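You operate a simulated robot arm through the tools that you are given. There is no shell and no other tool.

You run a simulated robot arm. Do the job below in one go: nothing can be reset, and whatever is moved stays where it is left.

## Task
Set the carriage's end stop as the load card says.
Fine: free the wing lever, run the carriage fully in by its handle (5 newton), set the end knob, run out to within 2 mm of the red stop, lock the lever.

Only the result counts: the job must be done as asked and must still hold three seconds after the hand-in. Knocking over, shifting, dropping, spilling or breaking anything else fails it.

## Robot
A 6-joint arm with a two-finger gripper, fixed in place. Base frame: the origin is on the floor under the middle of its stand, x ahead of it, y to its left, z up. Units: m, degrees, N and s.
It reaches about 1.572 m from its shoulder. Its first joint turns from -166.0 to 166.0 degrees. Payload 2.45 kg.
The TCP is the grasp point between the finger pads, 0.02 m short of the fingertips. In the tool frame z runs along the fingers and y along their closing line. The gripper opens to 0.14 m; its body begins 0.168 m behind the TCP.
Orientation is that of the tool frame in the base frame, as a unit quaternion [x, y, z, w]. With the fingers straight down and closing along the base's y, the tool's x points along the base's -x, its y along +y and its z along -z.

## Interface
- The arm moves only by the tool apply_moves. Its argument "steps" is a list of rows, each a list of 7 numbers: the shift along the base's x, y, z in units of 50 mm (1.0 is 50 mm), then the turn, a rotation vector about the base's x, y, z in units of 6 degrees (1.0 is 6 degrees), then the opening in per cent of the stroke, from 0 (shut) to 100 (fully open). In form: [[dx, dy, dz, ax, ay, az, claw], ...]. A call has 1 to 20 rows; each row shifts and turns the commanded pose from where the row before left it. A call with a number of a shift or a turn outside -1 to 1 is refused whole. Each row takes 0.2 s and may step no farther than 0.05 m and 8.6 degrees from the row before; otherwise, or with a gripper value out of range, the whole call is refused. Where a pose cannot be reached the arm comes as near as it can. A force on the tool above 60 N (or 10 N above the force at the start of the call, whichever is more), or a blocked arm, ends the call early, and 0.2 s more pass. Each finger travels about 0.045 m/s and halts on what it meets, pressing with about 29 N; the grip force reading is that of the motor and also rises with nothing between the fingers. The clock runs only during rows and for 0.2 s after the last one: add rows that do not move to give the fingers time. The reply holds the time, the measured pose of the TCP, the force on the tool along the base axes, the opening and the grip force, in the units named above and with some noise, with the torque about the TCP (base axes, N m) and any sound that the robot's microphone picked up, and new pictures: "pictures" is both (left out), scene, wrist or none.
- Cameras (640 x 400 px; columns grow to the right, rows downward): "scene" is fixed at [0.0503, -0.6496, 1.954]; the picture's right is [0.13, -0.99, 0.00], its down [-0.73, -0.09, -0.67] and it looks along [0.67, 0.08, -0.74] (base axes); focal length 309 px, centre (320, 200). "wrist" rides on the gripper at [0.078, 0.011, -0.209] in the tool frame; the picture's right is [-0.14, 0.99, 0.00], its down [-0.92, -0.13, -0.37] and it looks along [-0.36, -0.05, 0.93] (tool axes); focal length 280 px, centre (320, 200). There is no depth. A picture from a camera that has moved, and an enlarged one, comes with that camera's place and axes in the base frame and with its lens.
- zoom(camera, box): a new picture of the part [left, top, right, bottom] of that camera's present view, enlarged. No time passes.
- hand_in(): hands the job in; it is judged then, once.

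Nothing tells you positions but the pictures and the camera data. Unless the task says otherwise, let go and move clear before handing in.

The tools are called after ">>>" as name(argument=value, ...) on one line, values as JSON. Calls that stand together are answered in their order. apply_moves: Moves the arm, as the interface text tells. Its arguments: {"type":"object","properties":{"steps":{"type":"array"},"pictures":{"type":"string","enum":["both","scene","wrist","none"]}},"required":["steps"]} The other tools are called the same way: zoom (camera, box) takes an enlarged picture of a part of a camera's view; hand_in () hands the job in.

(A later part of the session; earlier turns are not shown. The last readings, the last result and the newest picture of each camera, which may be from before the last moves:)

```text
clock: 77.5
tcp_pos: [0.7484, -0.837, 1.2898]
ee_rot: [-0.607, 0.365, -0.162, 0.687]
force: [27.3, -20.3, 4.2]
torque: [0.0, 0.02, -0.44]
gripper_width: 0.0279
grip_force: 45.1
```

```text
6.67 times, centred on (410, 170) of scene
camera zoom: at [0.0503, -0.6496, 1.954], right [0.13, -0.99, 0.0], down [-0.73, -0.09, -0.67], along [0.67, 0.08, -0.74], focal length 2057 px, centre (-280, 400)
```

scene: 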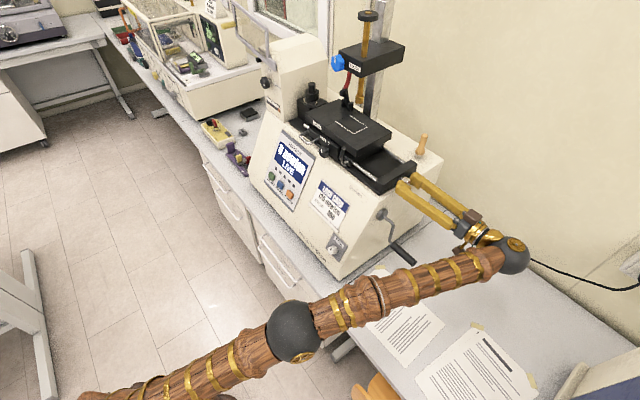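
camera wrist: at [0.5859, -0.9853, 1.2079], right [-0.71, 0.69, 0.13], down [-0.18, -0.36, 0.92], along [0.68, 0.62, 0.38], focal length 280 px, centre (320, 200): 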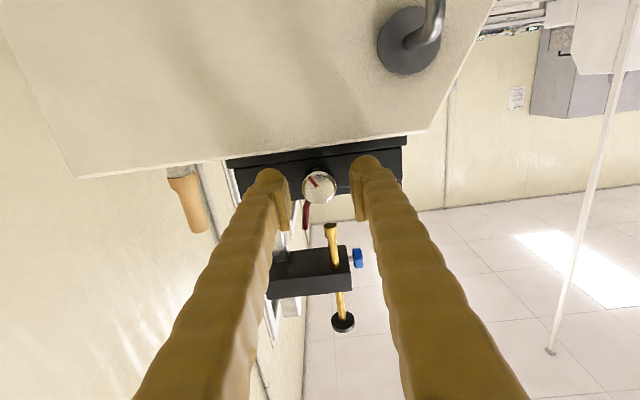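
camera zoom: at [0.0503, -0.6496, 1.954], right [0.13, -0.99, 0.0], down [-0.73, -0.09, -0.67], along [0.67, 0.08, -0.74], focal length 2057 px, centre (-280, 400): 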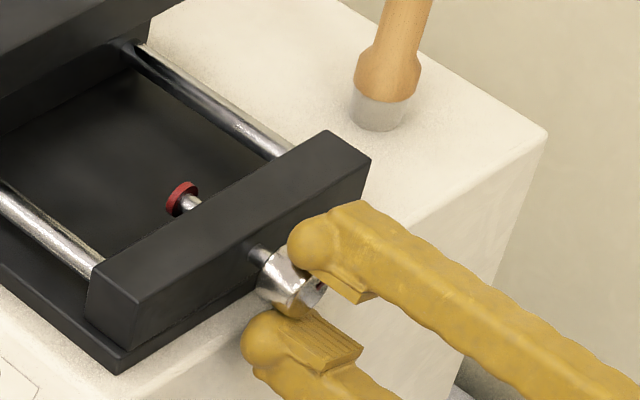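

>>> apply_moves(steps=[[0.014, -0.012, 0.003, 0, 0, 0, 12], [0, 0, 0, -0.707, -0.707, 0, 12], [0, 0, 0, -0.707, -0.707, 0, 12], [0, 0, 0, -0.707, -0.707, 0, 12], [0, 0, 0, -0.707, -0.707, 0, 12], [0, 0, 0, 0, 0, 0, 12]], pictures="none")

>>> zoom(camera="wrist", box=[240, 80, 400, 240])

>>> zoom(camera="scene", box=[370, 140, 450, 200])

```text
clock: 78.8
tcp_pos: [0.7483, -0.8372, 1.2909]
ee_rot: [0.671, -0.232, 0.3, -0.637]
force: [5.3, 3.8, 5.9]
torque: [0.04, -0.03, 0.1]
gripper_width: 0.0277
grip_force: 45.5
```

```text
2.50 times, centred on (320, 160) of wrist
camera zoom: at [0.6576, -1.0436, 1.2877], right [-0.03, 0.02, -1.0], down [-0.92, 0.39, 0.03], along [0.39, 0.92, 0.0], focal length 701 px, centre (320, 300)
```

zoom: 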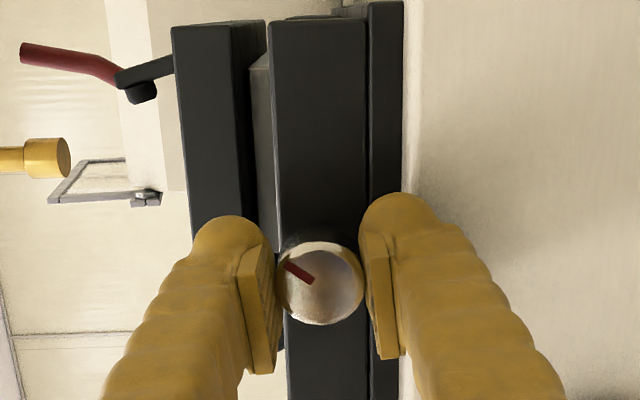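

```text
6.67 times, centred on (410, 170) of scene
camera zoom: at [0.0503, -0.6496, 1.954], right [0.13, -0.99, 0.0], down [-0.73, -0.09, -0.67], along [0.67, 0.08, -0.74], focal length 2057 px, centre (-280, 400)
```

zoom: 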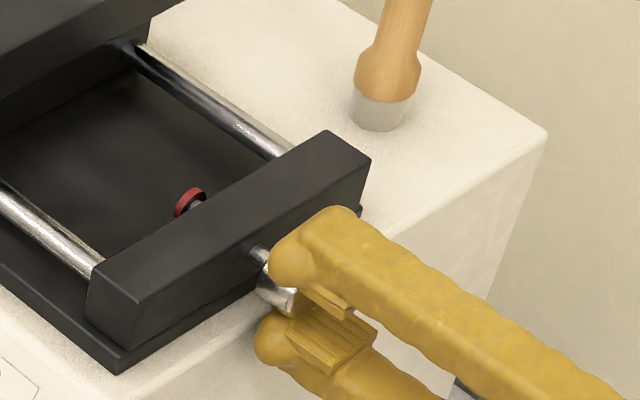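

>>> apply_moves(steps=[[0, 0, 0, -0.707, -0.707, 0, 12], [0, 0, 0, -0.707, -0.707, 0, 12], [0, 0, 0, -0.707, -0.707, 0, 12], [0, 0, 0, -0.707, -0.707, 0, 12], [0, 0, 0, 0, 0, 0, 12]], pictures="none")

>>> zoom(camera="wrist", box=[240, 80, 400, 240])

>>> zoom(camera="scene", box=[370, 140, 450, 200])

```text
clock: 80.0
tcp_pos: [0.7479, -0.8368, 1.2909]
ee_rot: [0.706, -0.089, 0.427, -0.558]
force: [8.4, -0.9, 17.7]
torque: [0.14, -0.14, -0.05]
gripper_width: 0.0276
grip_force: 44.8
```

```text
2.50 times, centred on (320, 160) of wrist
camera zoom: at [0.6526, -1.0387, 1.3211], right [0.26, -0.27, -0.93], down [-0.87, 0.34, -0.35], along [0.41, 0.9, -0.15], focal length 701 px, centre (320, 300)
```

zoom: 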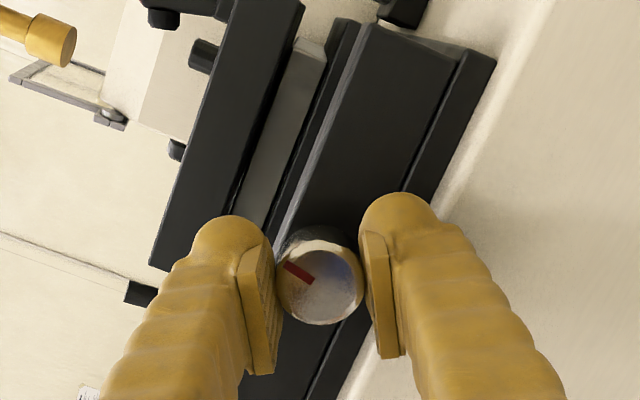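

```text
6.67 times, centred on (410, 170) of scene
camera zoom: at [0.0503, -0.6496, 1.954], right [0.13, -0.99, 0.0], down [-0.73, -0.09, -0.67], along [0.67, 0.08, -0.74], focal length 2057 px, centre (-280, 400)
```

zoom: 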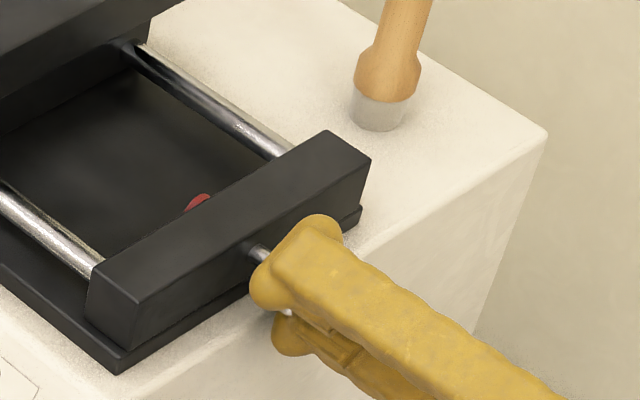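

>>> apply_moves(steps=[[0, 0, 0, -0.707, -0.707, 0, 12], [0, 0, 0, -0.707, -0.707, 0, 12], [0, 0, 0, -0.707, -0.707, 0, 12], [0, 0, 0, 0, 0, 0, 12]], pictures="none")

>>> zoom(camera="wrist", box=[240, 80, 400, 240])

>>> zoom(camera="scene", box=[370, 140, 450, 200])

```text
clock: 81.0
tcp_pos: [0.7474, -0.8369, 1.2894]
ee_rot: [0.712, 0.021, 0.509, -0.484]
force: [-13.0, 8.8, 16.1]
torque: [0.25, -0.04, 0.14]
gripper_width: 0.0275
grip_force: 44.7
```

```text
2.50 times, centred on (320, 160) of wrist
camera zoom: at [0.6428, -1.0289, 1.3425], right [0.45, -0.46, -0.76], down [-0.77, 0.23, -0.6], along [0.45, 0.86, -0.25], focal length 701 px, centre (320, 300)
```

zoom: 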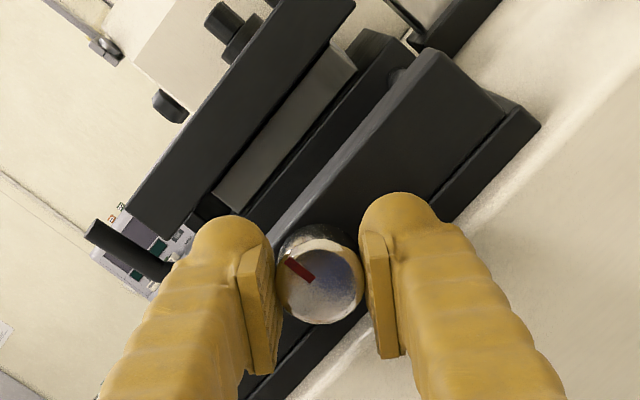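

```text
6.67 times, centred on (410, 170) of scene
camera zoom: at [0.0503, -0.6496, 1.954], right [0.13, -0.99, 0.0], down [-0.73, -0.09, -0.67], along [0.67, 0.08, -0.74], focal length 2057 px, centre (-280, 400)
```

zoom: 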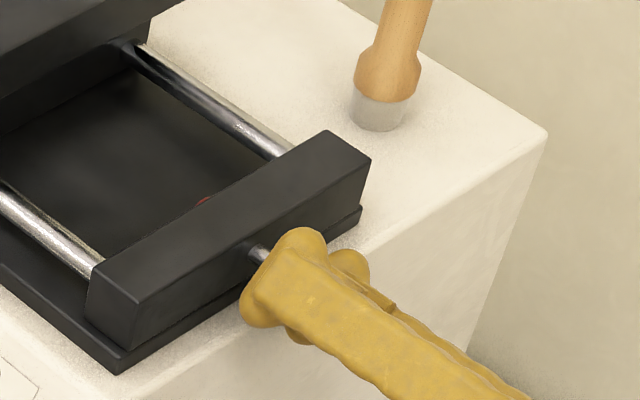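

Back at the lower limit (mark up, stop retracted). So the knob runs about 0–180°, and MID should be the middle, around 90°. I'll turn clockwise to 90°.

>>> apply_moves(steps=[[-0.006, 0.006, 0.006, 0, 0, 0, 12], [0, 0, 0, 0.707, 0.707, 0, 12], [0, 0, 0, 0.707, 0.707, 0, 12], [0, 0, 0, 0.707, 0.707, 0, 12], [0, 0, 0, 0.707, 0.707, 0, 12], [0, 0, 0, 0.707, 0.707, 0, 12], [0, 0, 0, 0.707, 0.707, 0, 12], [0, 0, 0, 0.707, 0.707, 0, 12], [0, 0, 0, 0, 0, 0, 12]], pictures="none")

>>> zoom(camera="wrist", box=[240, 80, 400, 240])

>>> zoom(camera="scene", box=[370, 140, 450, 200])

```text
clock: 83.0
tcp_pos: [0.7471, -0.8383, 1.2901]
ee_rot: [0.671, -0.232, 0.299, -0.638]
force: [4.3, -8.6, 17.1]
torque: [0.17, -0.1, -0.26]
gripper_width: 0.0277
grip_force: 44.5
```

```text
2.50 times, centred on (320, 160) of wrist
camera zoom: at [0.657, -1.0433, 1.2874], right [-0.03, 0.02, -1.0], down [-0.92, 0.39, 0.03], along [0.39, 0.92, 0.0], focal length 701 px, centre (320, 300)
```

zoom: 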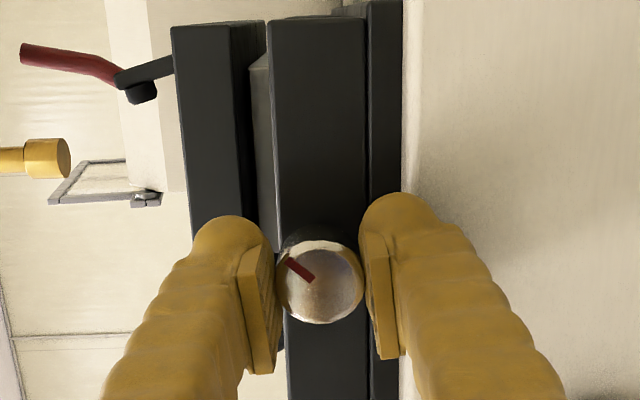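

```text
6.67 times, centred on (410, 170) of scene
camera zoom: at [0.0503, -0.6496, 1.954], right [0.13, -0.99, 0.0], down [-0.73, -0.09, -0.67], along [0.67, 0.08, -0.74], focal length 2057 px, centre (-280, 400)
```

zoom: 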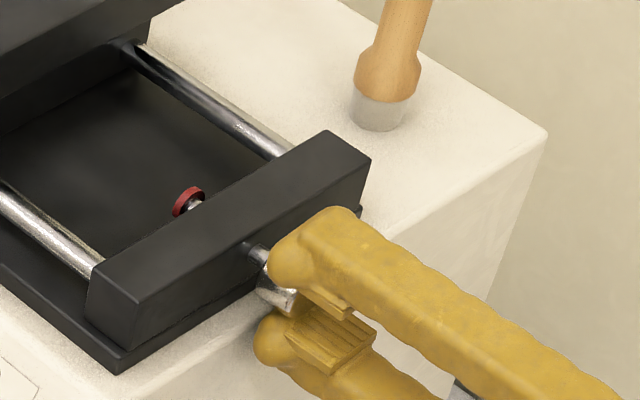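

>>> apply_moves(steps=[[0.003, -0.004, 0.006, 0, 0, 0, 12], [0, 0, 0, 0.707, 0.707, 0, 12], [0, 0, 0, 0.707, 0.707, 0, 12], [0, 0, 0, 0.707, 0.707, 0, 12], [0, 0, 0, 0.707, 0.707, 0, 12], [0, 0, 0, 0.707, 0.707, 0, 12], [0, 0, 0, 0.707, 0.707, 0, 12], [0, 0, 0, 0.707, 0.707, 0, 12], [0, 0, 0, 0.707, 0.707, 0, 12], [0, 0, 0, 0, 0, 0, 12]], pictures="none")

>>> zoom(camera="wrist", box=[240, 80, 400, 240])

>>> zoom(camera="scene", box=[370, 140, 450, 200])

```text
clock: 85.2
tcp_pos: [0.7474, -0.8373, 1.2884]
ee_rot: [-0.515, 0.483, -0.013, 0.708]
force: [-10.7, 17.5, -6.5]
torque: [0.04, 0.0, 0.26]
gripper_width: 0.0277
grip_force: 45.0
```

```text
2.50 times, centred on (320, 160) of wrist
camera zoom: at [0.6378, -1.024, 1.227], right [-0.55, 0.53, -0.64], down [-0.69, 0.15, 0.71], along [0.48, 0.83, 0.28], focal length 701 px, centre (320, 300)
```

zoom: 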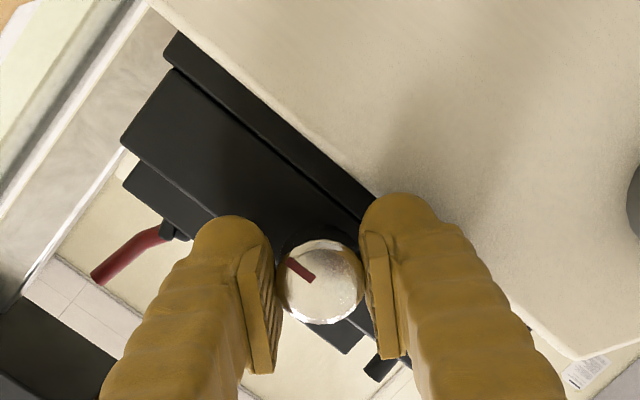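

```text
6.67 times, centred on (410, 170) of scene
camera zoom: at [0.0503, -0.6496, 1.954], right [0.13, -0.99, 0.0], down [-0.73, -0.09, -0.67], along [0.67, 0.08, -0.74], focal length 2057 px, centre (-280, 400)
```

zoom: 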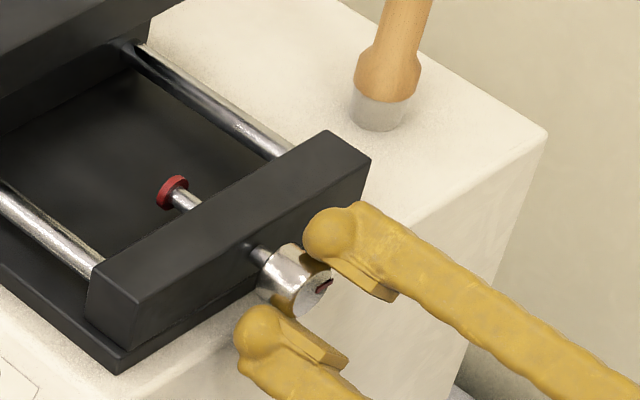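

The red mark now points horizontally to the back, about 90–91°, halfway through the 0–180° range. I'll release gently and back off along the axis.

>>> apply_moves(steps=[[-0.008, 0.008, -0.002, 0, 0, 0, 12], [0, 0, 0, 0, 0, 0, 25], [0, 0, 0, 0, 0, 0, 36], [-0.3, -0.3, 0, 0, 0, 0, 36], [-0.5, -0.5, 0, 0, 0, 0, 36], [-0.5, -0.5, 0, 0, 0, 0, 36]])

>>> zoom(camera="wrist", box=[260, 80, 380, 200])

>>> zoom(camera="scene", box=[370, 140, 450, 200])

```text
clock: 86.7
tcp_pos: [0.679, -0.8901, 1.2867]
ee_rot: [-0.515, 0.482, -0.014, 0.708]
force: [-0.1, 0.9, -0.3]
torque: [-0.04, 0.04, 0.02]
gripper_width: 0.0503
grip_force: 0.0
out of reach, approached as far as the arm can: row 6
camera wrist: at [0.569, -1.0774, 1.2249], right [-0.55, 0.53, -0.65], down [-0.69, 0.15, 0.71], along [0.48, 0.83, 0.28], focal length 280 px, centre (320, 200)
```

scene: 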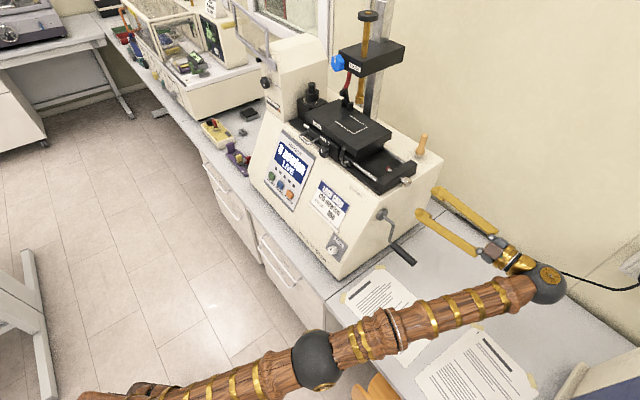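
wrist: 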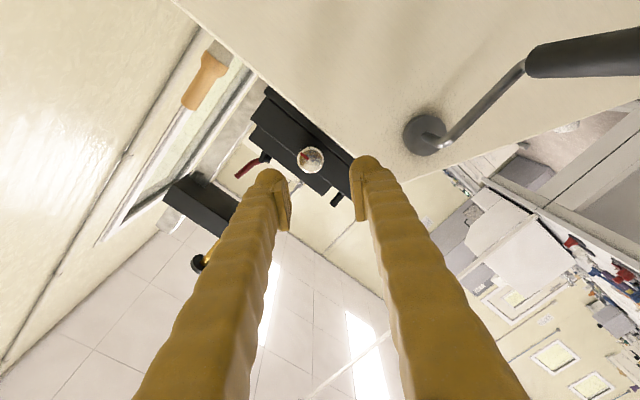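

```text
3.33 times, centred on (320, 140) of wrist
camera zoom: at [0.569, -1.0774, 1.2249], right [-0.55, 0.53, -0.65], down [-0.69, 0.15, 0.71], along [0.48, 0.83, 0.28], focal length 935 px, centre (320, 400)
```

zoom: 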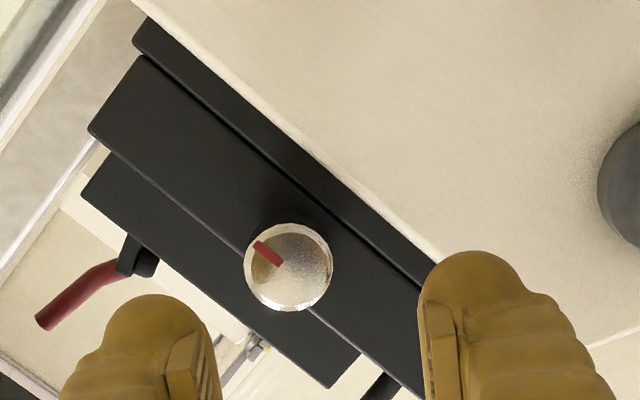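

```text
6.67 times, centred on (410, 170) of scene
camera zoom: at [0.0503, -0.6496, 1.954], right [0.13, -0.99, 0.0], down [-0.73, -0.09, -0.67], along [0.67, 0.08, -0.74], focal length 2057 px, centre (-280, 400)
```

zoom: 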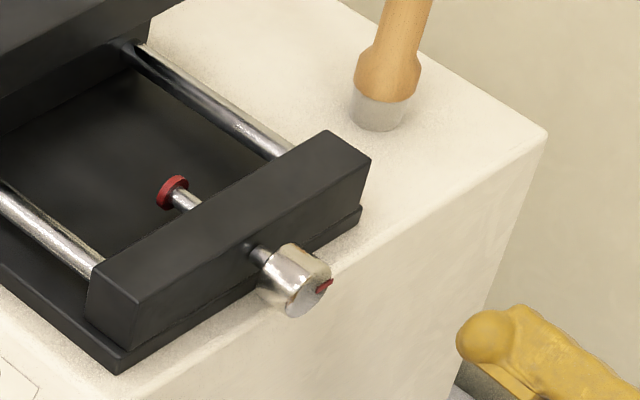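

>>> zoom(camera="scene", box=[395, 170, 425, 190])

>>> zoom(camera="wrist", box=[280, 130, 340, 180])

```text
16.00 times, centred on (410, 180) of scene
camera zoom: at [0.0503, -0.6496, 1.954], right [0.13, -0.99, 0.0], down [-0.73, -0.09, -0.67], along [0.67, 0.08, -0.74], focal length 4938 px, centre (-1120, 520)
```

zoom: 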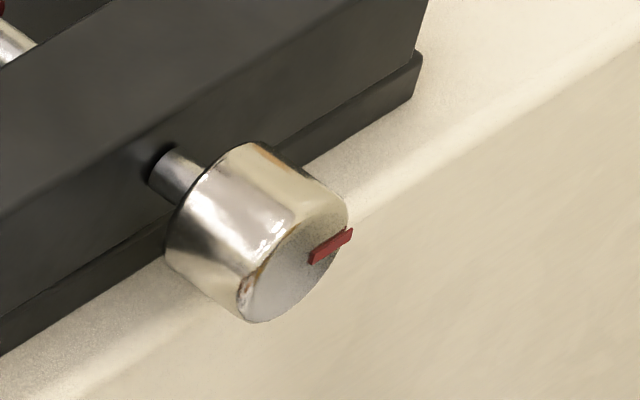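

```text
8.00 times, centred on (310, 155) of wrist
camera zoom: at [0.569, -1.0774, 1.2249], right [-0.55, 0.53, -0.65], down [-0.69, 0.15, 0.71], along [0.48, 0.83, 0.28], focal length 2243 px, centre (400, 560)
```

zoom: 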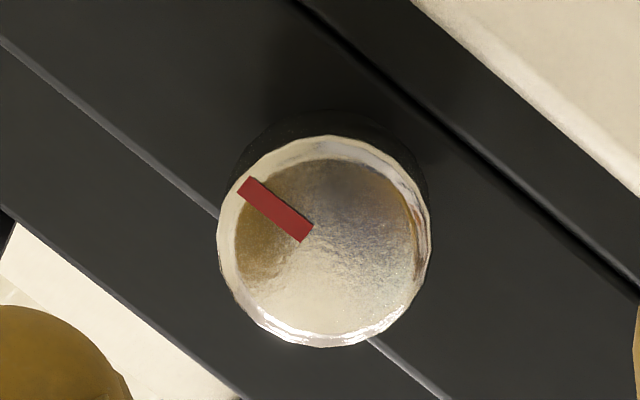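

The knob mark reads about 87–90° (MID), and the red stop is mid-way. Next I'll bring the tool back to the front with it pointing up while I swing around, to avoid the wrist limit, and then return to the bail.

>>> apply_moves(steps=[[-0.45, 0.225, 0.21, 0.707, 0.707, 0, 50], [-0.45, 0.225, 0.21, 0.707, 0.707, 0, 50], [-0.45, 0.225, 0.21, 0.707, 0.707, 0, 50], [-0.45, 0.225, 0.21, 0.707, 0.707, 0, 50], [-0.45, 0.225, 0.21, 0.707, 0.707, 0, 50], [-0.45, 0.225, 0.21, 0.707, 0.707, 0, 50], [-0.45, 0.225, 0.21, 0.707, 0.707, 0, 50], [-0.45, 0.225, 0.21, 0.707, 0.707, 0, 50]], pictures="scene")

```text
clock: 88.5
tcp_pos: [0.5731, -0.7632, 1.3599]
ee_rot: [-0.264, 0.653, 0.265, 0.658]
force: [-1.0, -0.2, -0.1]
torque: [0.06, -0.08, 0.06]
gripper_width: 0.0698
grip_force: 0.1
out of reach, approached as far as the arm can: row 2, 3, 4, 5, 6, 7, 8
```

scene: 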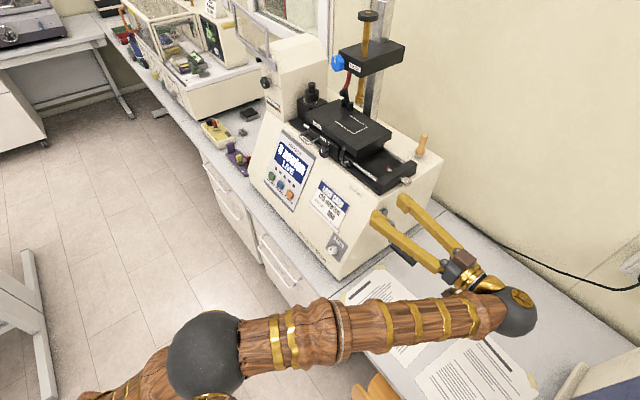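

>>> apply_moves(steps=[[-0.1, 0.1, 0.2, 0, 0, -1, 50], [-0.23, 0.41, 0.15, 0, 0, -1, 50], [-0.23, 0.41, 0.15, 0, 0, -1, 50], [-0.23, 0.41, 0.15, 0, 0, -1, 50], [-0.23, 0.41, 0.15, 0, 0, -1, 50], [-0.23, 0.41, 0.15, 0, 0, -1, 50], [-0.23, 0.41, 0.15, 0, 0, -1, 50], [-0.23, 0.41, 0.15, 0, 0, -1, 50]], pictures="scene")

```text
clock: 90.2
tcp_pos: [0.4864, -0.6129, 1.4222]
ee_rot: [0.016, 0.702, -0.017, 0.711]
force: [0.2, -1.1, -0.6]
torque: [0.0, -0.06, 0.03]
gripper_width: 0.0701
grip_force: 0.0
```

scene: 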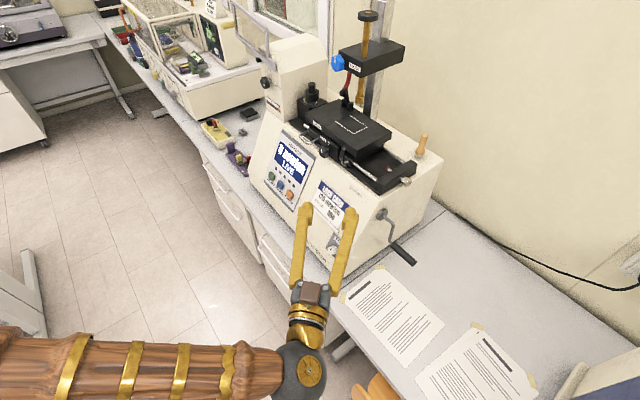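

>>> apply_moves(steps=[[0.2, 0.3, 0.085, -0.04, -0.83, -0.6, 50], [0.2, 0.3, 0.085, -0.1, -0.83, -0.6, 50], [0.2, 0.3, 0.085, -0.16, -0.82, -0.6, 50], [0.2, 0.3, 0.085, -0.22, -0.8, -0.6, 50], [0.2, 0.3, 0.085, -0.28, -0.78, -0.6, 50], [0.4, 0.6, 0.05, 0, 0, -1, 50], [0.4, 0.6, 0.05, 0, 0, -1, 50], [0.4, 0.6, 0.05, 0, 0, -1, 50], [0.4, 0.6, 0.05, 0, 0, -1, 50], [0.4, 0.6, 0.05, 0, 0, -0.2, 50]], pictures="scene")

```text
clock: 92.5
tcp_pos: [0.6377, -0.3872, 1.4556]
ee_rot: [0.208, 0.491, -0.33, 0.779]
force: [0.4, -0.6, -0.3]
torque: [0.05, 0.01, -0.02]
gripper_width: 0.0702
grip_force: 0.0
```

scene: 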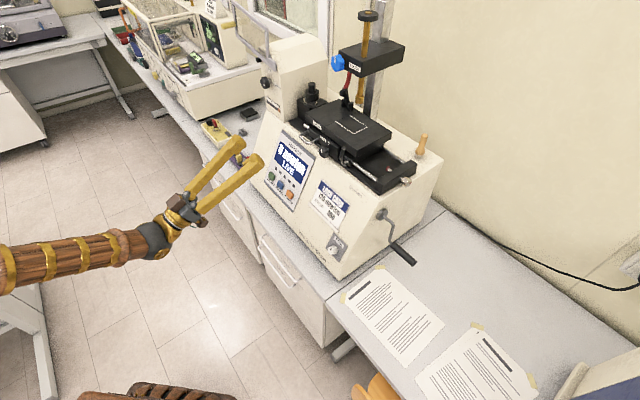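

>>> apply_moves(steps=[[0.335, -0.007, -0.043, 0.703, 0.681, 0, 55], [0.335, -0.007, -0.043, 0.703, 0.681, 0, 55], [0.335, -0.007, -0.043, 0.703, 0.681, 0, 55], [0.335, -0.007, -0.043, 0.703, 0.681, 0, 55], [0.335, -0.007, -0.043, 0.703, 0.681, 0, 55], [0.335, -0.007, -0.043, 0.703, 0.681, 0, 55], [0.335, -0.007, -0.043, 0.703, 0.681, 0, 55], [0.335, -0.007, -0.043, 0.703, 0.681, 0, 55], [0.335, -0.007, -0.043, 0.703, 0.681, 0, 55], [0.335, -0.007, -0.043, 0.703, 0.681, 0, 55], [0.335, -0.007, -0.043, 0.703, 0.681, 0, 55], [0.335, -0.007, -0.043, 0.703, 0.681, 0, 55]])

>>> zoom(camera="wrist", box=[200, 60, 440, 240])

```text
clock: 95.0
tcp_pos: [0.8384, -0.3928, 1.4312]
ee_rot: [0.36, 0.851, -0.148, 0.354]
force: [0.1, -0.9, 0.3]
torque: [0.01, -0.03, 0.03]
gripper_width: 0.077
grip_force: 0.1
camera wrist: at [0.7039, -0.241, 1.5219], right [0.78, 0.62, 0.1], down [0.18, -0.37, 0.91], along [0.6, -0.69, -0.4], focal length 280 px, centre (320, 200)
```

scene: 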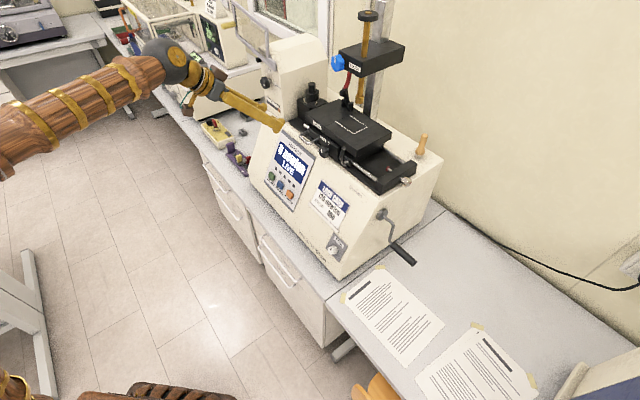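
wrist: 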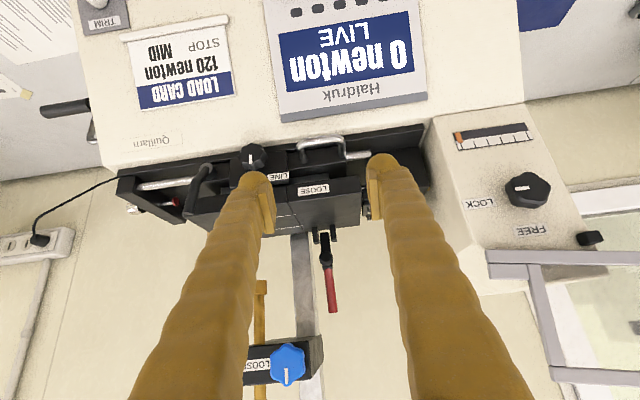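

```text
2.22 times, centred on (320, 150) of wrist
camera zoom: at [0.7039, -0.241, 1.5219], right [0.78, 0.62, 0.1], down [0.18, -0.37, 0.91], along [0.6, -0.69, -0.4], focal length 623 px, centre (320, 311)
```

zoom: 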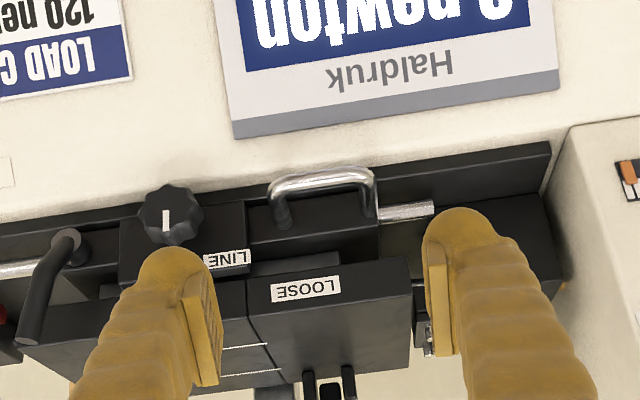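

>>> apply_moves(steps=[[0.293, -0.293, -0.423, 0, 0, 0, 52], [0.293, -0.293, -0.423, 0, 0, 0, 52], [0.293, -0.293, -0.423, 0, 0, 0, 52], [0.293, -0.293, -0.423, 0, 0, 0, 52], [0.293, -0.293, -0.423, 0, 0, 0, 52]], pictures="wrist")

>>> zoom(camera="wrist", box=[240, 80, 400, 240])

```text
clock: 96.2
tcp_pos: [0.9141, -0.4666, 1.3251]
ee_rot: [0.36, 0.85, -0.148, 0.354]
force: [-0.6, -0.5, 1.2]
torque: [0.01, 0.02, -0.02]
gripper_width: 0.0728
grip_force: 0.1
camera wrist: at [0.779, -0.3138, 1.4155], right [0.78, 0.62, 0.1], down [0.18, -0.37, 0.91], along [0.6, -0.69, -0.4], focal length 280 px, centre (320, 200)
```

wrist: 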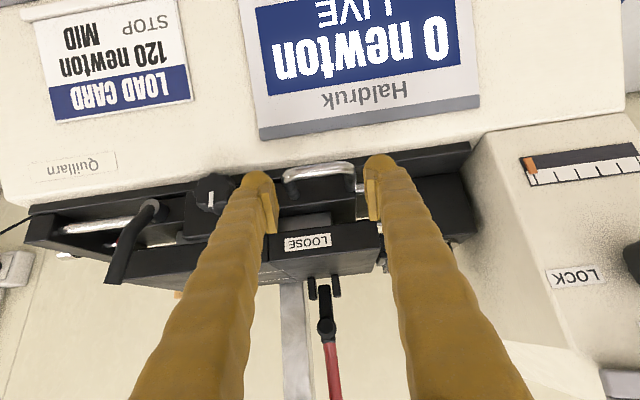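

```text
2.50 times, centred on (320, 160) of wrist
camera zoom: at [0.779, -0.3138, 1.4155], right [0.78, 0.62, 0.1], down [0.18, -0.37, 0.91], along [0.6, -0.69, -0.4], focal length 701 px, centre (320, 300)
```

zoom: 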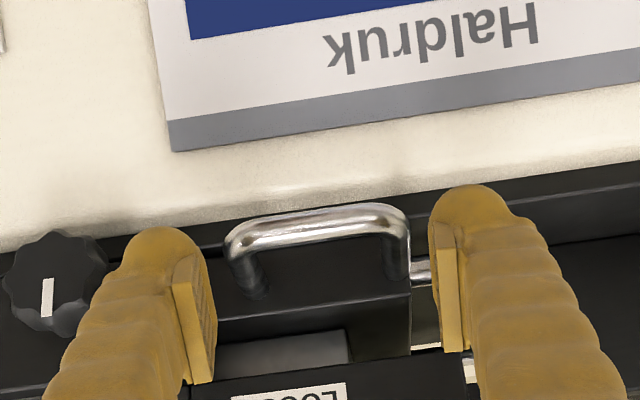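

>>> apply_moves(steps=[[0.28, -0.28, -0.4, 0, 0, 0, 52], [-0.071, -0.071, 0, 0, 0, 0, 52], [-0.106, -0.106, 0, 0, 0, 0, 52], [-0.141, -0.141, 0, 0, 0, 0, 52]], pictures="wrist")

>>> zoom(camera="wrist", box=[240, 80, 400, 240])

>>> zoom(camera="scene", box=[330, 120, 430, 190])

```text
clock: 97.2
tcp_pos: [0.9112, -0.4955, 1.304]
ee_rot: [0.36, 0.85, -0.149, 0.353]
force: [-0.2, -0.4, 0.0]
torque: [0.01, -0.01, -0.01]
gripper_width: 0.0729
grip_force: 0.1
camera wrist: at [0.7763, -0.3444, 1.3945], right [0.78, 0.62, 0.1], down [0.18, -0.37, 0.91], along [0.6, -0.69, -0.4], focal length 280 px, centre (320, 200)
```

wrist: 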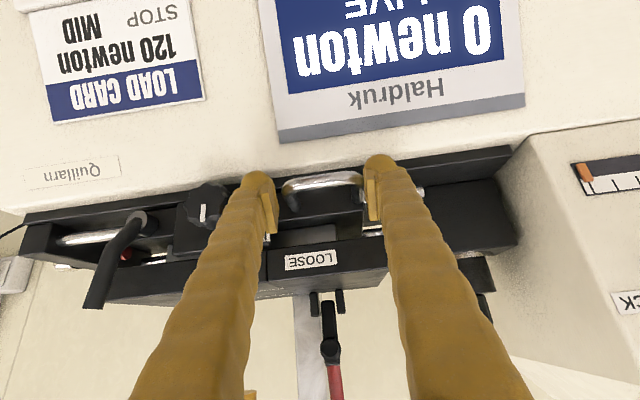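

```text
2.50 times, centred on (320, 160) of wrist
camera zoom: at [0.7763, -0.3444, 1.3945], right [0.78, 0.62, 0.1], down [0.18, -0.37, 0.91], along [0.6, -0.69, -0.4], focal length 701 px, centre (320, 300)
```

zoom: 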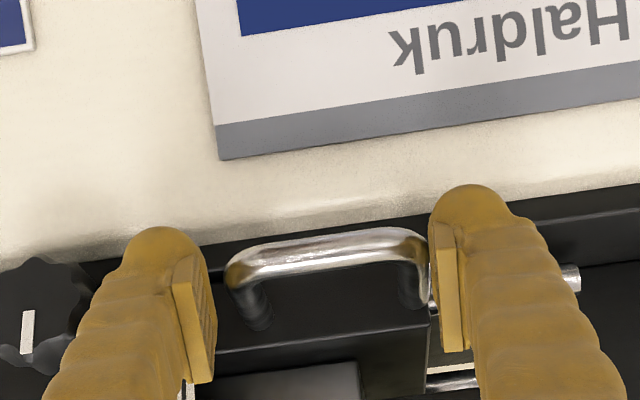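

```text
5.71 times, centred on (380, 155) of scene
camera zoom: at [0.0503, -0.6496, 1.954], right [0.13, -0.99, 0.0], down [-0.73, -0.09, -0.67], along [0.67, 0.08, -0.74], focal length 1764 px, centre (-23, 457)
```

zoom: 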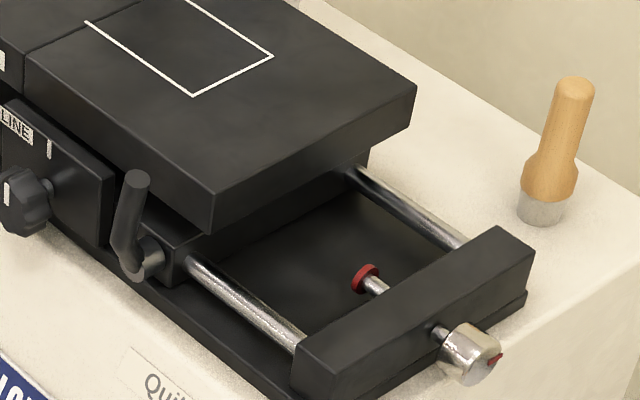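

The carriage is running out smoothly. Continuing toward the red stop.

>>> apply_moves(steps=[[-0.141, -0.141, 0, 0, 0, 0, 52], [-0.141, -0.141, 0, 0, 0, 0, 52], [-0.141, -0.141, 0, 0, 0, 0, 52]], pictures="wrist")

>>> zoom(camera="wrist", box=[60, 180, 220, 300])

>>> zoom(camera="scene", box=[330, 120, 430, 190])

```text
clock: 98.0
tcp_pos: [0.8901, -0.5183, 1.3064]
ee_rot: [0.361, 0.85, -0.149, 0.354]
force: [0.9, 0.8, 1.3]
torque: [0.02, -0.1, 0.04]
gripper_width: 0.0742
grip_force: 1.1
camera wrist: at [0.7553, -0.3651, 1.3963], right [0.78, 0.62, 0.1], down [0.18, -0.37, 0.91], along [0.6, -0.69, -0.4], focal length 280 px, centre (320, 200)
```

wrist: 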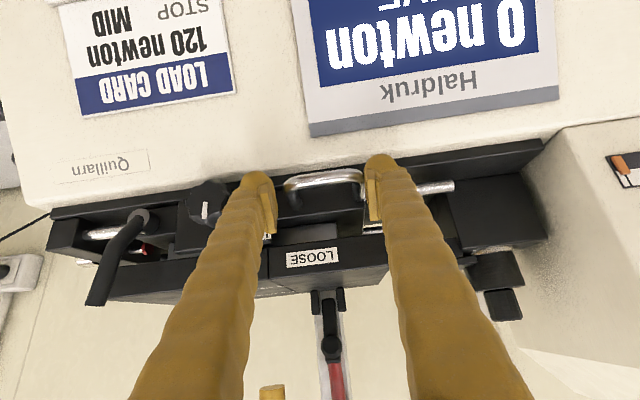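

```text
3.33 times, centred on (140, 240) of wrist
camera zoom: at [0.7553, -0.3651, 1.3963], right [0.78, 0.62, 0.1], down [0.18, -0.37, 0.91], along [0.6, -0.69, -0.4], focal length 935 px, centre (920, 67)
```

zoom: 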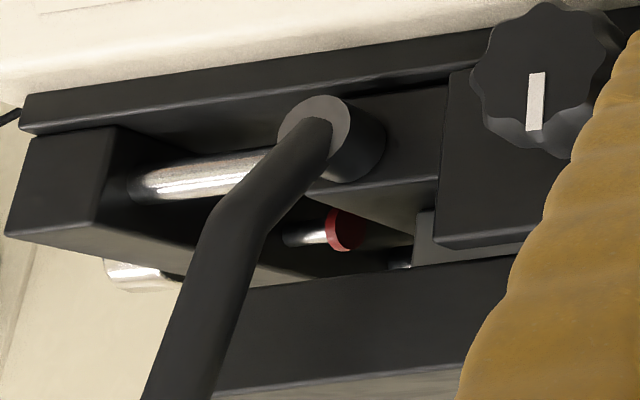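

```text
5.71 times, centred on (380, 155) of scene
camera zoom: at [0.0503, -0.6496, 1.954], right [0.13, -0.99, 0.0], down [-0.73, -0.09, -0.67], along [0.67, 0.08, -0.74], focal length 1764 px, centre (-23, 457)
```

zoom: 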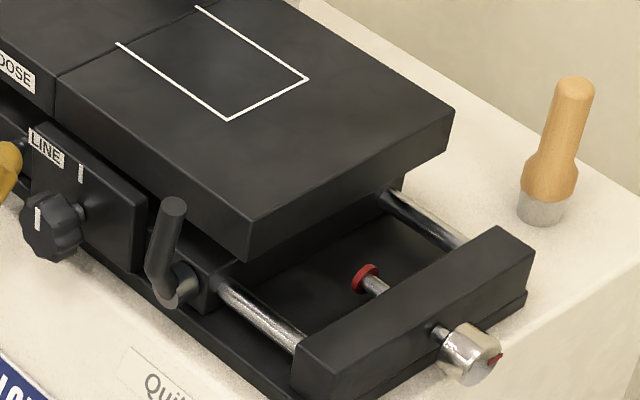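

>>> apply_moves(steps=[[-0.141, -0.141, 0, 0, 0, 0, 52], [-0.141, -0.141, 0, 0, 0, 0, 52], [-0.113, -0.113, 0, 0, 0, 0, 52]], pictures="wrist")

>>> zoom(camera="wrist", box=[60, 180, 220, 300])

>>> zoom(camera="scene", box=[330, 120, 430, 190])

```text
clock: 98.8
tcp_pos: [0.8704, -0.5357, 1.305]
ee_rot: [0.36, 0.85, -0.149, 0.353]
force: [1.0, 2.0, 1.0]
torque: [0.07, -0.06, 0.08]
gripper_width: 0.0747
grip_force: 1.4
camera wrist: at [0.7351, -0.384, 1.3947], right [0.78, 0.62, 0.1], down [0.18, -0.37, 0.91], along [0.6, -0.69, -0.4], focal length 280 px, centre (320, 200)
```

wrist: 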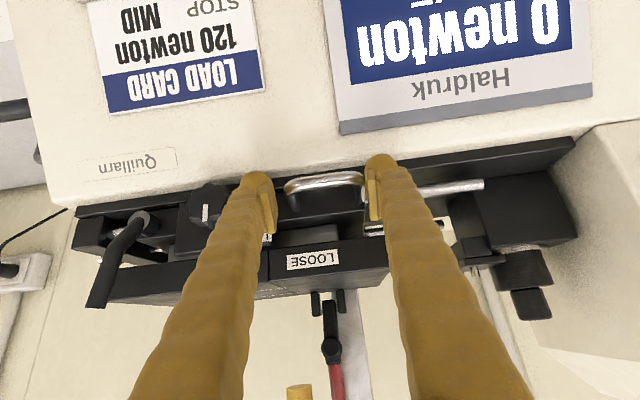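

```text
3.33 times, centred on (140, 240) of wrist
camera zoom: at [0.7351, -0.384, 1.3947], right [0.78, 0.62, 0.1], down [0.18, -0.37, 0.91], along [0.6, -0.69, -0.4], focal length 935 px, centre (920, 67)
```

zoom: 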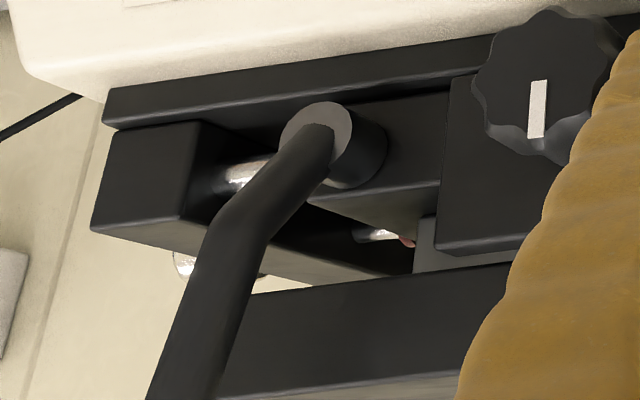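

```text
5.71 times, centred on (380, 155) of scene
camera zoom: at [0.0503, -0.6496, 1.954], right [0.13, -0.99, 0.0], down [-0.73, -0.09, -0.67], along [0.67, 0.08, -0.74], focal length 1764 px, centre (-23, 457)
```

zoom: 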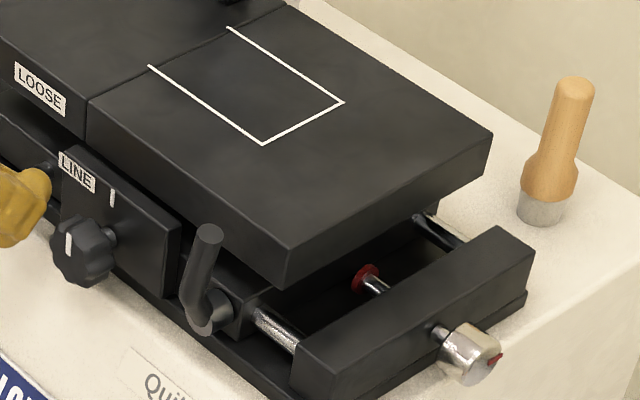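

>>> apply_moves(steps=[[-0.071, -0.071, 0, 0, 0, 0, 52]], pictures="none")

>>> zoom(camera="scene", box=[360, 140, 420, 185])

>>> zoom(camera="wrist", box=[60, 180, 220, 300])

```text
clock: 99.2
tcp_pos: [0.8664, -0.5403, 1.3047]
ee_rot: [0.361, 0.85, -0.148, 0.354]
force: [-0.1, 2.4, -0.3]
torque: [0.05, -0.02, 0.03]
gripper_width: 0.074
grip_force: 0.6
```

```text
8.89 times, centred on (390, 162) of scene
camera zoom: at [0.0503, -0.6496, 1.954], right [0.13, -0.99, 0.0], down [-0.73, -0.09, -0.67], along [0.67, 0.08, -0.74], focal length 2743 px, centre (-302, 533)
```

zoom: 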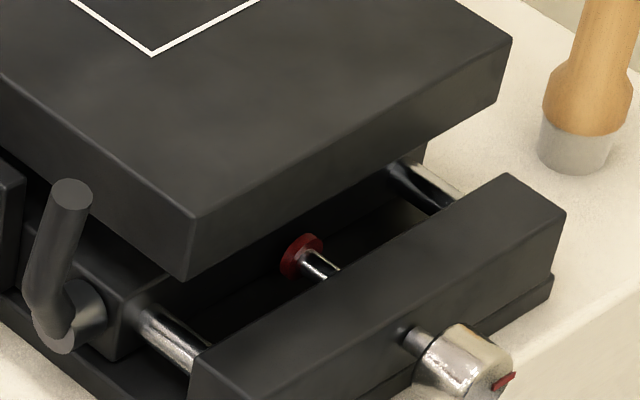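

```text
3.33 times, centred on (140, 240) of wrist
camera zoom: at [0.7318, -0.3877, 1.3948], right [0.78, 0.62, 0.1], down [0.18, -0.37, 0.91], along [0.6, -0.69, -0.4], focal length 935 px, centre (920, 67)
```

zoom: 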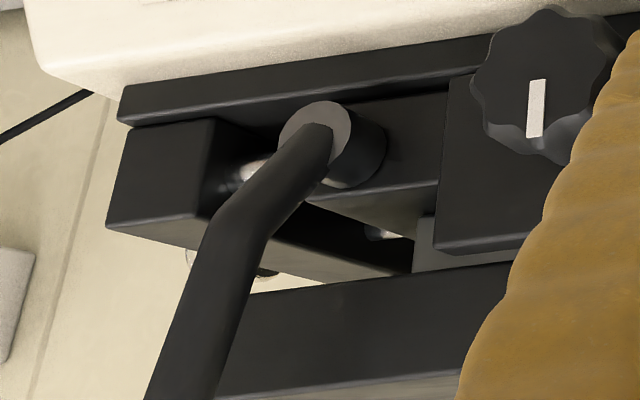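

>>> apply_moves(steps=[[-0.035, -0.035, 0, 0, 0, 0, 52], [-0.035, -0.035, 0, 0, 0, 0, 52]], pictures="none")

>>> zoom(camera="scene", box=[360, 140, 420, 185])

```text
clock: 99.8
tcp_pos: [0.8622, -0.5432, 1.3059]
ee_rot: [0.36, 0.85, -0.148, 0.354]
force: [2.1, 3.8, 0.5]
torque: [0.07, -0.02, 0.07]
gripper_width: 0.0748
grip_force: 1.6
```

```text
8.89 times, centred on (390, 162) of scene
camera zoom: at [0.0503, -0.6496, 1.954], right [0.13, -0.99, 0.0], down [-0.73, -0.09, -0.67], along [0.67, 0.08, -0.74], focal length 2743 px, centre (-302, 533)
```

zoom: 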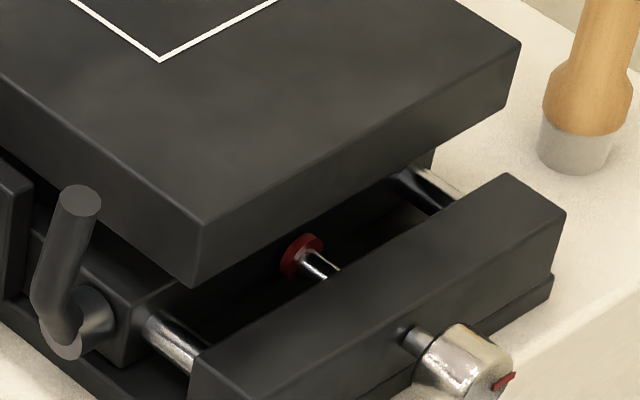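

>>> apply_moves(steps=[[-0.028, -0.028, 0, 0, 0, 0, 52], [-0.028, -0.028, 0, 0, 0, 0, 52]], pictures="none")

>>> zoom(camera="scene", box=[360, 140, 420, 185])

```text
clock: 100.5
tcp_pos: [0.86, -0.5453, 1.3047]
ee_rot: [0.36, 0.85, -0.149, 0.355]
force: [0.4, 4.2, 0.9]
torque: [0.1, -0.03, 0.1]
gripper_width: 0.0751
grip_force: 1.7
```

```text
8.89 times, centred on (390, 162) of scene
camera zoom: at [0.0503, -0.6496, 1.954], right [0.13, -0.99, 0.0], down [-0.73, -0.09, -0.67], along [0.67, 0.08, -0.74], focal length 2743 px, centre (-302, 533)
```

zoom: 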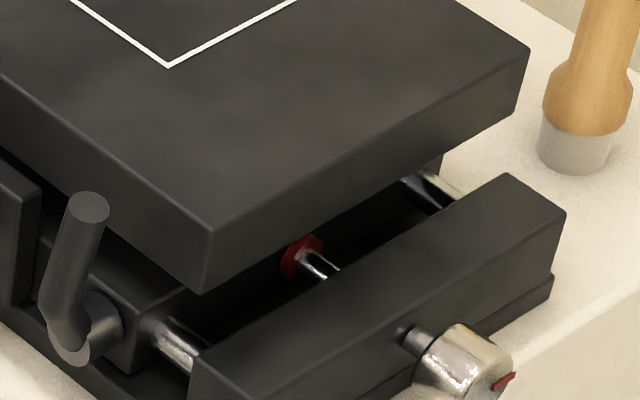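

>>> apply_moves(steps=[[-0.028, -0.028, 0, 0, 0, 0, 52], [-0.014, -0.014, 0, 0, 0, 0, 52]], pictures="none")

>>> zoom(camera="scene", box=[360, 140, 420, 185])

```text
clock: 101.0
tcp_pos: [0.8573, -0.548, 1.3051]
ee_rot: [0.361, 0.85, -0.149, 0.354]
force: [4.8, 4.6, 1.3]
torque: [0.11, -0.09, 0.0]
gripper_width: 0.0774
grip_force: 3.5
```

```text
8.89 times, centred on (390, 162) of scene
camera zoom: at [0.0503, -0.6496, 1.954], right [0.13, -0.99, 0.0], down [-0.73, -0.09, -0.67], along [0.67, 0.08, -0.74], focal length 2743 px, centre (-302, 533)
```

zoom: 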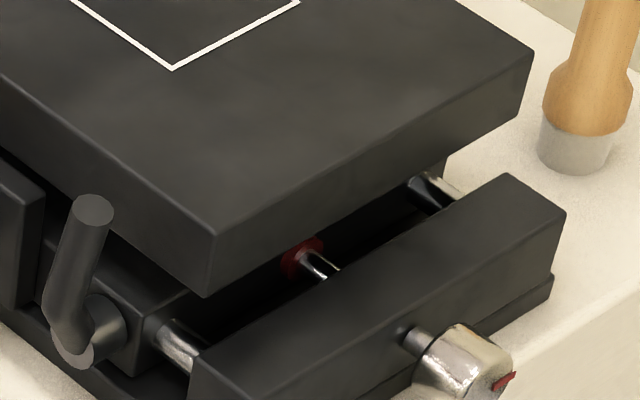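

>>> apply_moves(steps=[[-0.014, -0.014, 0, 0, 0, 0, 52], [-0.014, -0.014, 0, 0, 0, 0, 52]], pictures="none")

>>> zoom(camera="scene", box=[360, 140, 420, 185])

```text
clock: 101.7
tcp_pos: [0.8566, -0.5496, 1.3062]
ee_rot: [0.36, 0.85, -0.149, 0.354]
force: [5.3, 8.5, 3.6]
torque: [0.2, -0.17, 0.13]
gripper_width: 0.0803
grip_force: 5.0
```

```text
8.89 times, centred on (390, 162) of scene
camera zoom: at [0.0503, -0.6496, 1.954], right [0.13, -0.99, 0.0], down [-0.73, -0.09, -0.67], along [0.67, 0.08, -0.74], focal length 2743 px, centre (-302, 533)
```

zoom: 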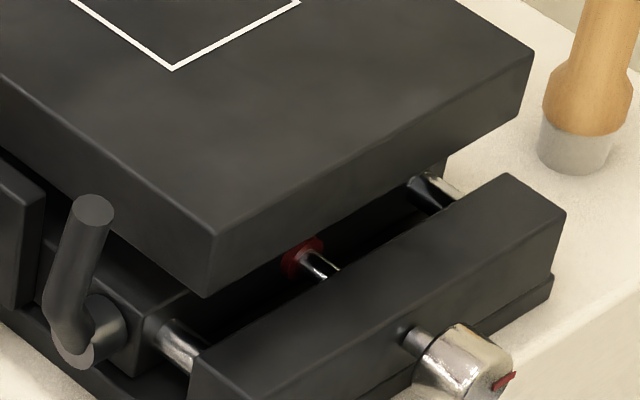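

Contact: force rose to about 10 N and the carriage stopped moving, so it now rests against the red stop. I'll ease the finger off, check that it stays put, and retract.

>>> apply_moves(steps=[[0.04, 0.04, 0, 0, 0, 0, 52], [0.03, 0.03, 0.03, 0, 0, 0, 52], [0, 0, 0, 0, 0, 0, 52]], pictures="wrist")

>>> zoom(camera="wrist", box=[240, 80, 400, 240])

>>> zoom(camera="scene", box=[360, 140, 420, 185])

```text
clock: 102.5
tcp_pos: [0.8589, -0.5458, 1.3063]
ee_rot: [0.36, 0.85, -0.15, 0.354]
force: [1.1, 0.3, -0.6]
torque: [0.03, 0.0, 0.01]
gripper_width: 0.0729
grip_force: 0.1
camera wrist: at [0.7247, -0.394, 1.3962], right [0.78, 0.62, 0.1], down [0.18, -0.37, 0.91], along [0.6, -0.69, -0.4], focal length 280 px, centre (320, 200)
```

wrist: 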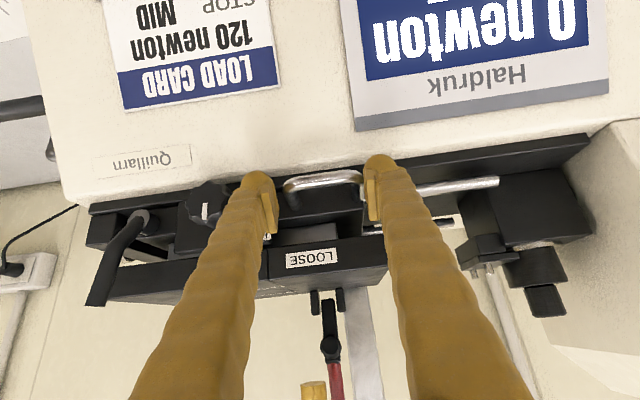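

```text
2.50 times, centred on (320, 160) of wrist
camera zoom: at [0.7247, -0.394, 1.3962], right [0.78, 0.62, 0.1], down [0.18, -0.37, 0.91], along [0.6, -0.69, -0.4], focal length 701 px, centre (320, 300)
```

zoom: 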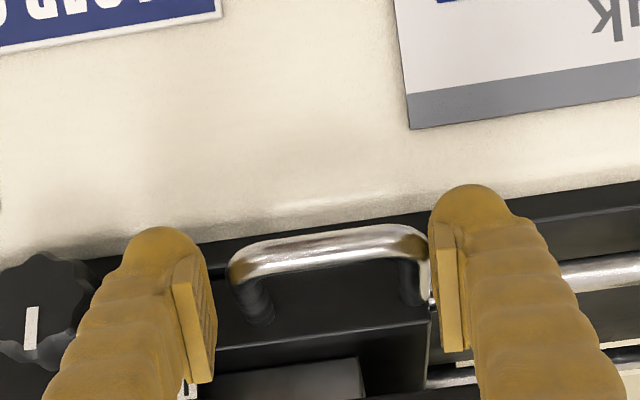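

```text
8.89 times, centred on (390, 162) of scene
camera zoom: at [0.0503, -0.6496, 1.954], right [0.13, -0.99, 0.0], down [-0.73, -0.09, -0.67], along [0.67, 0.08, -0.74], focal length 2743 px, centre (-302, 533)
```

zoom: 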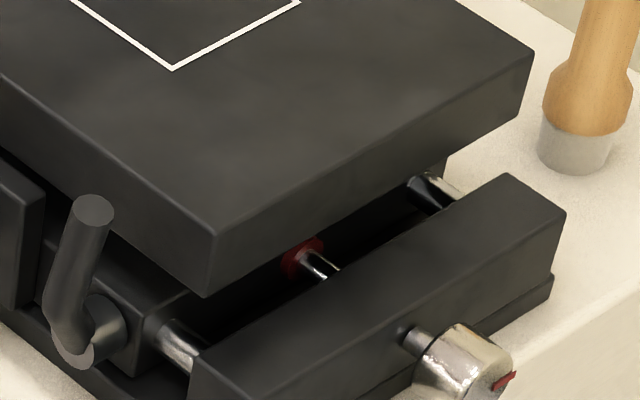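

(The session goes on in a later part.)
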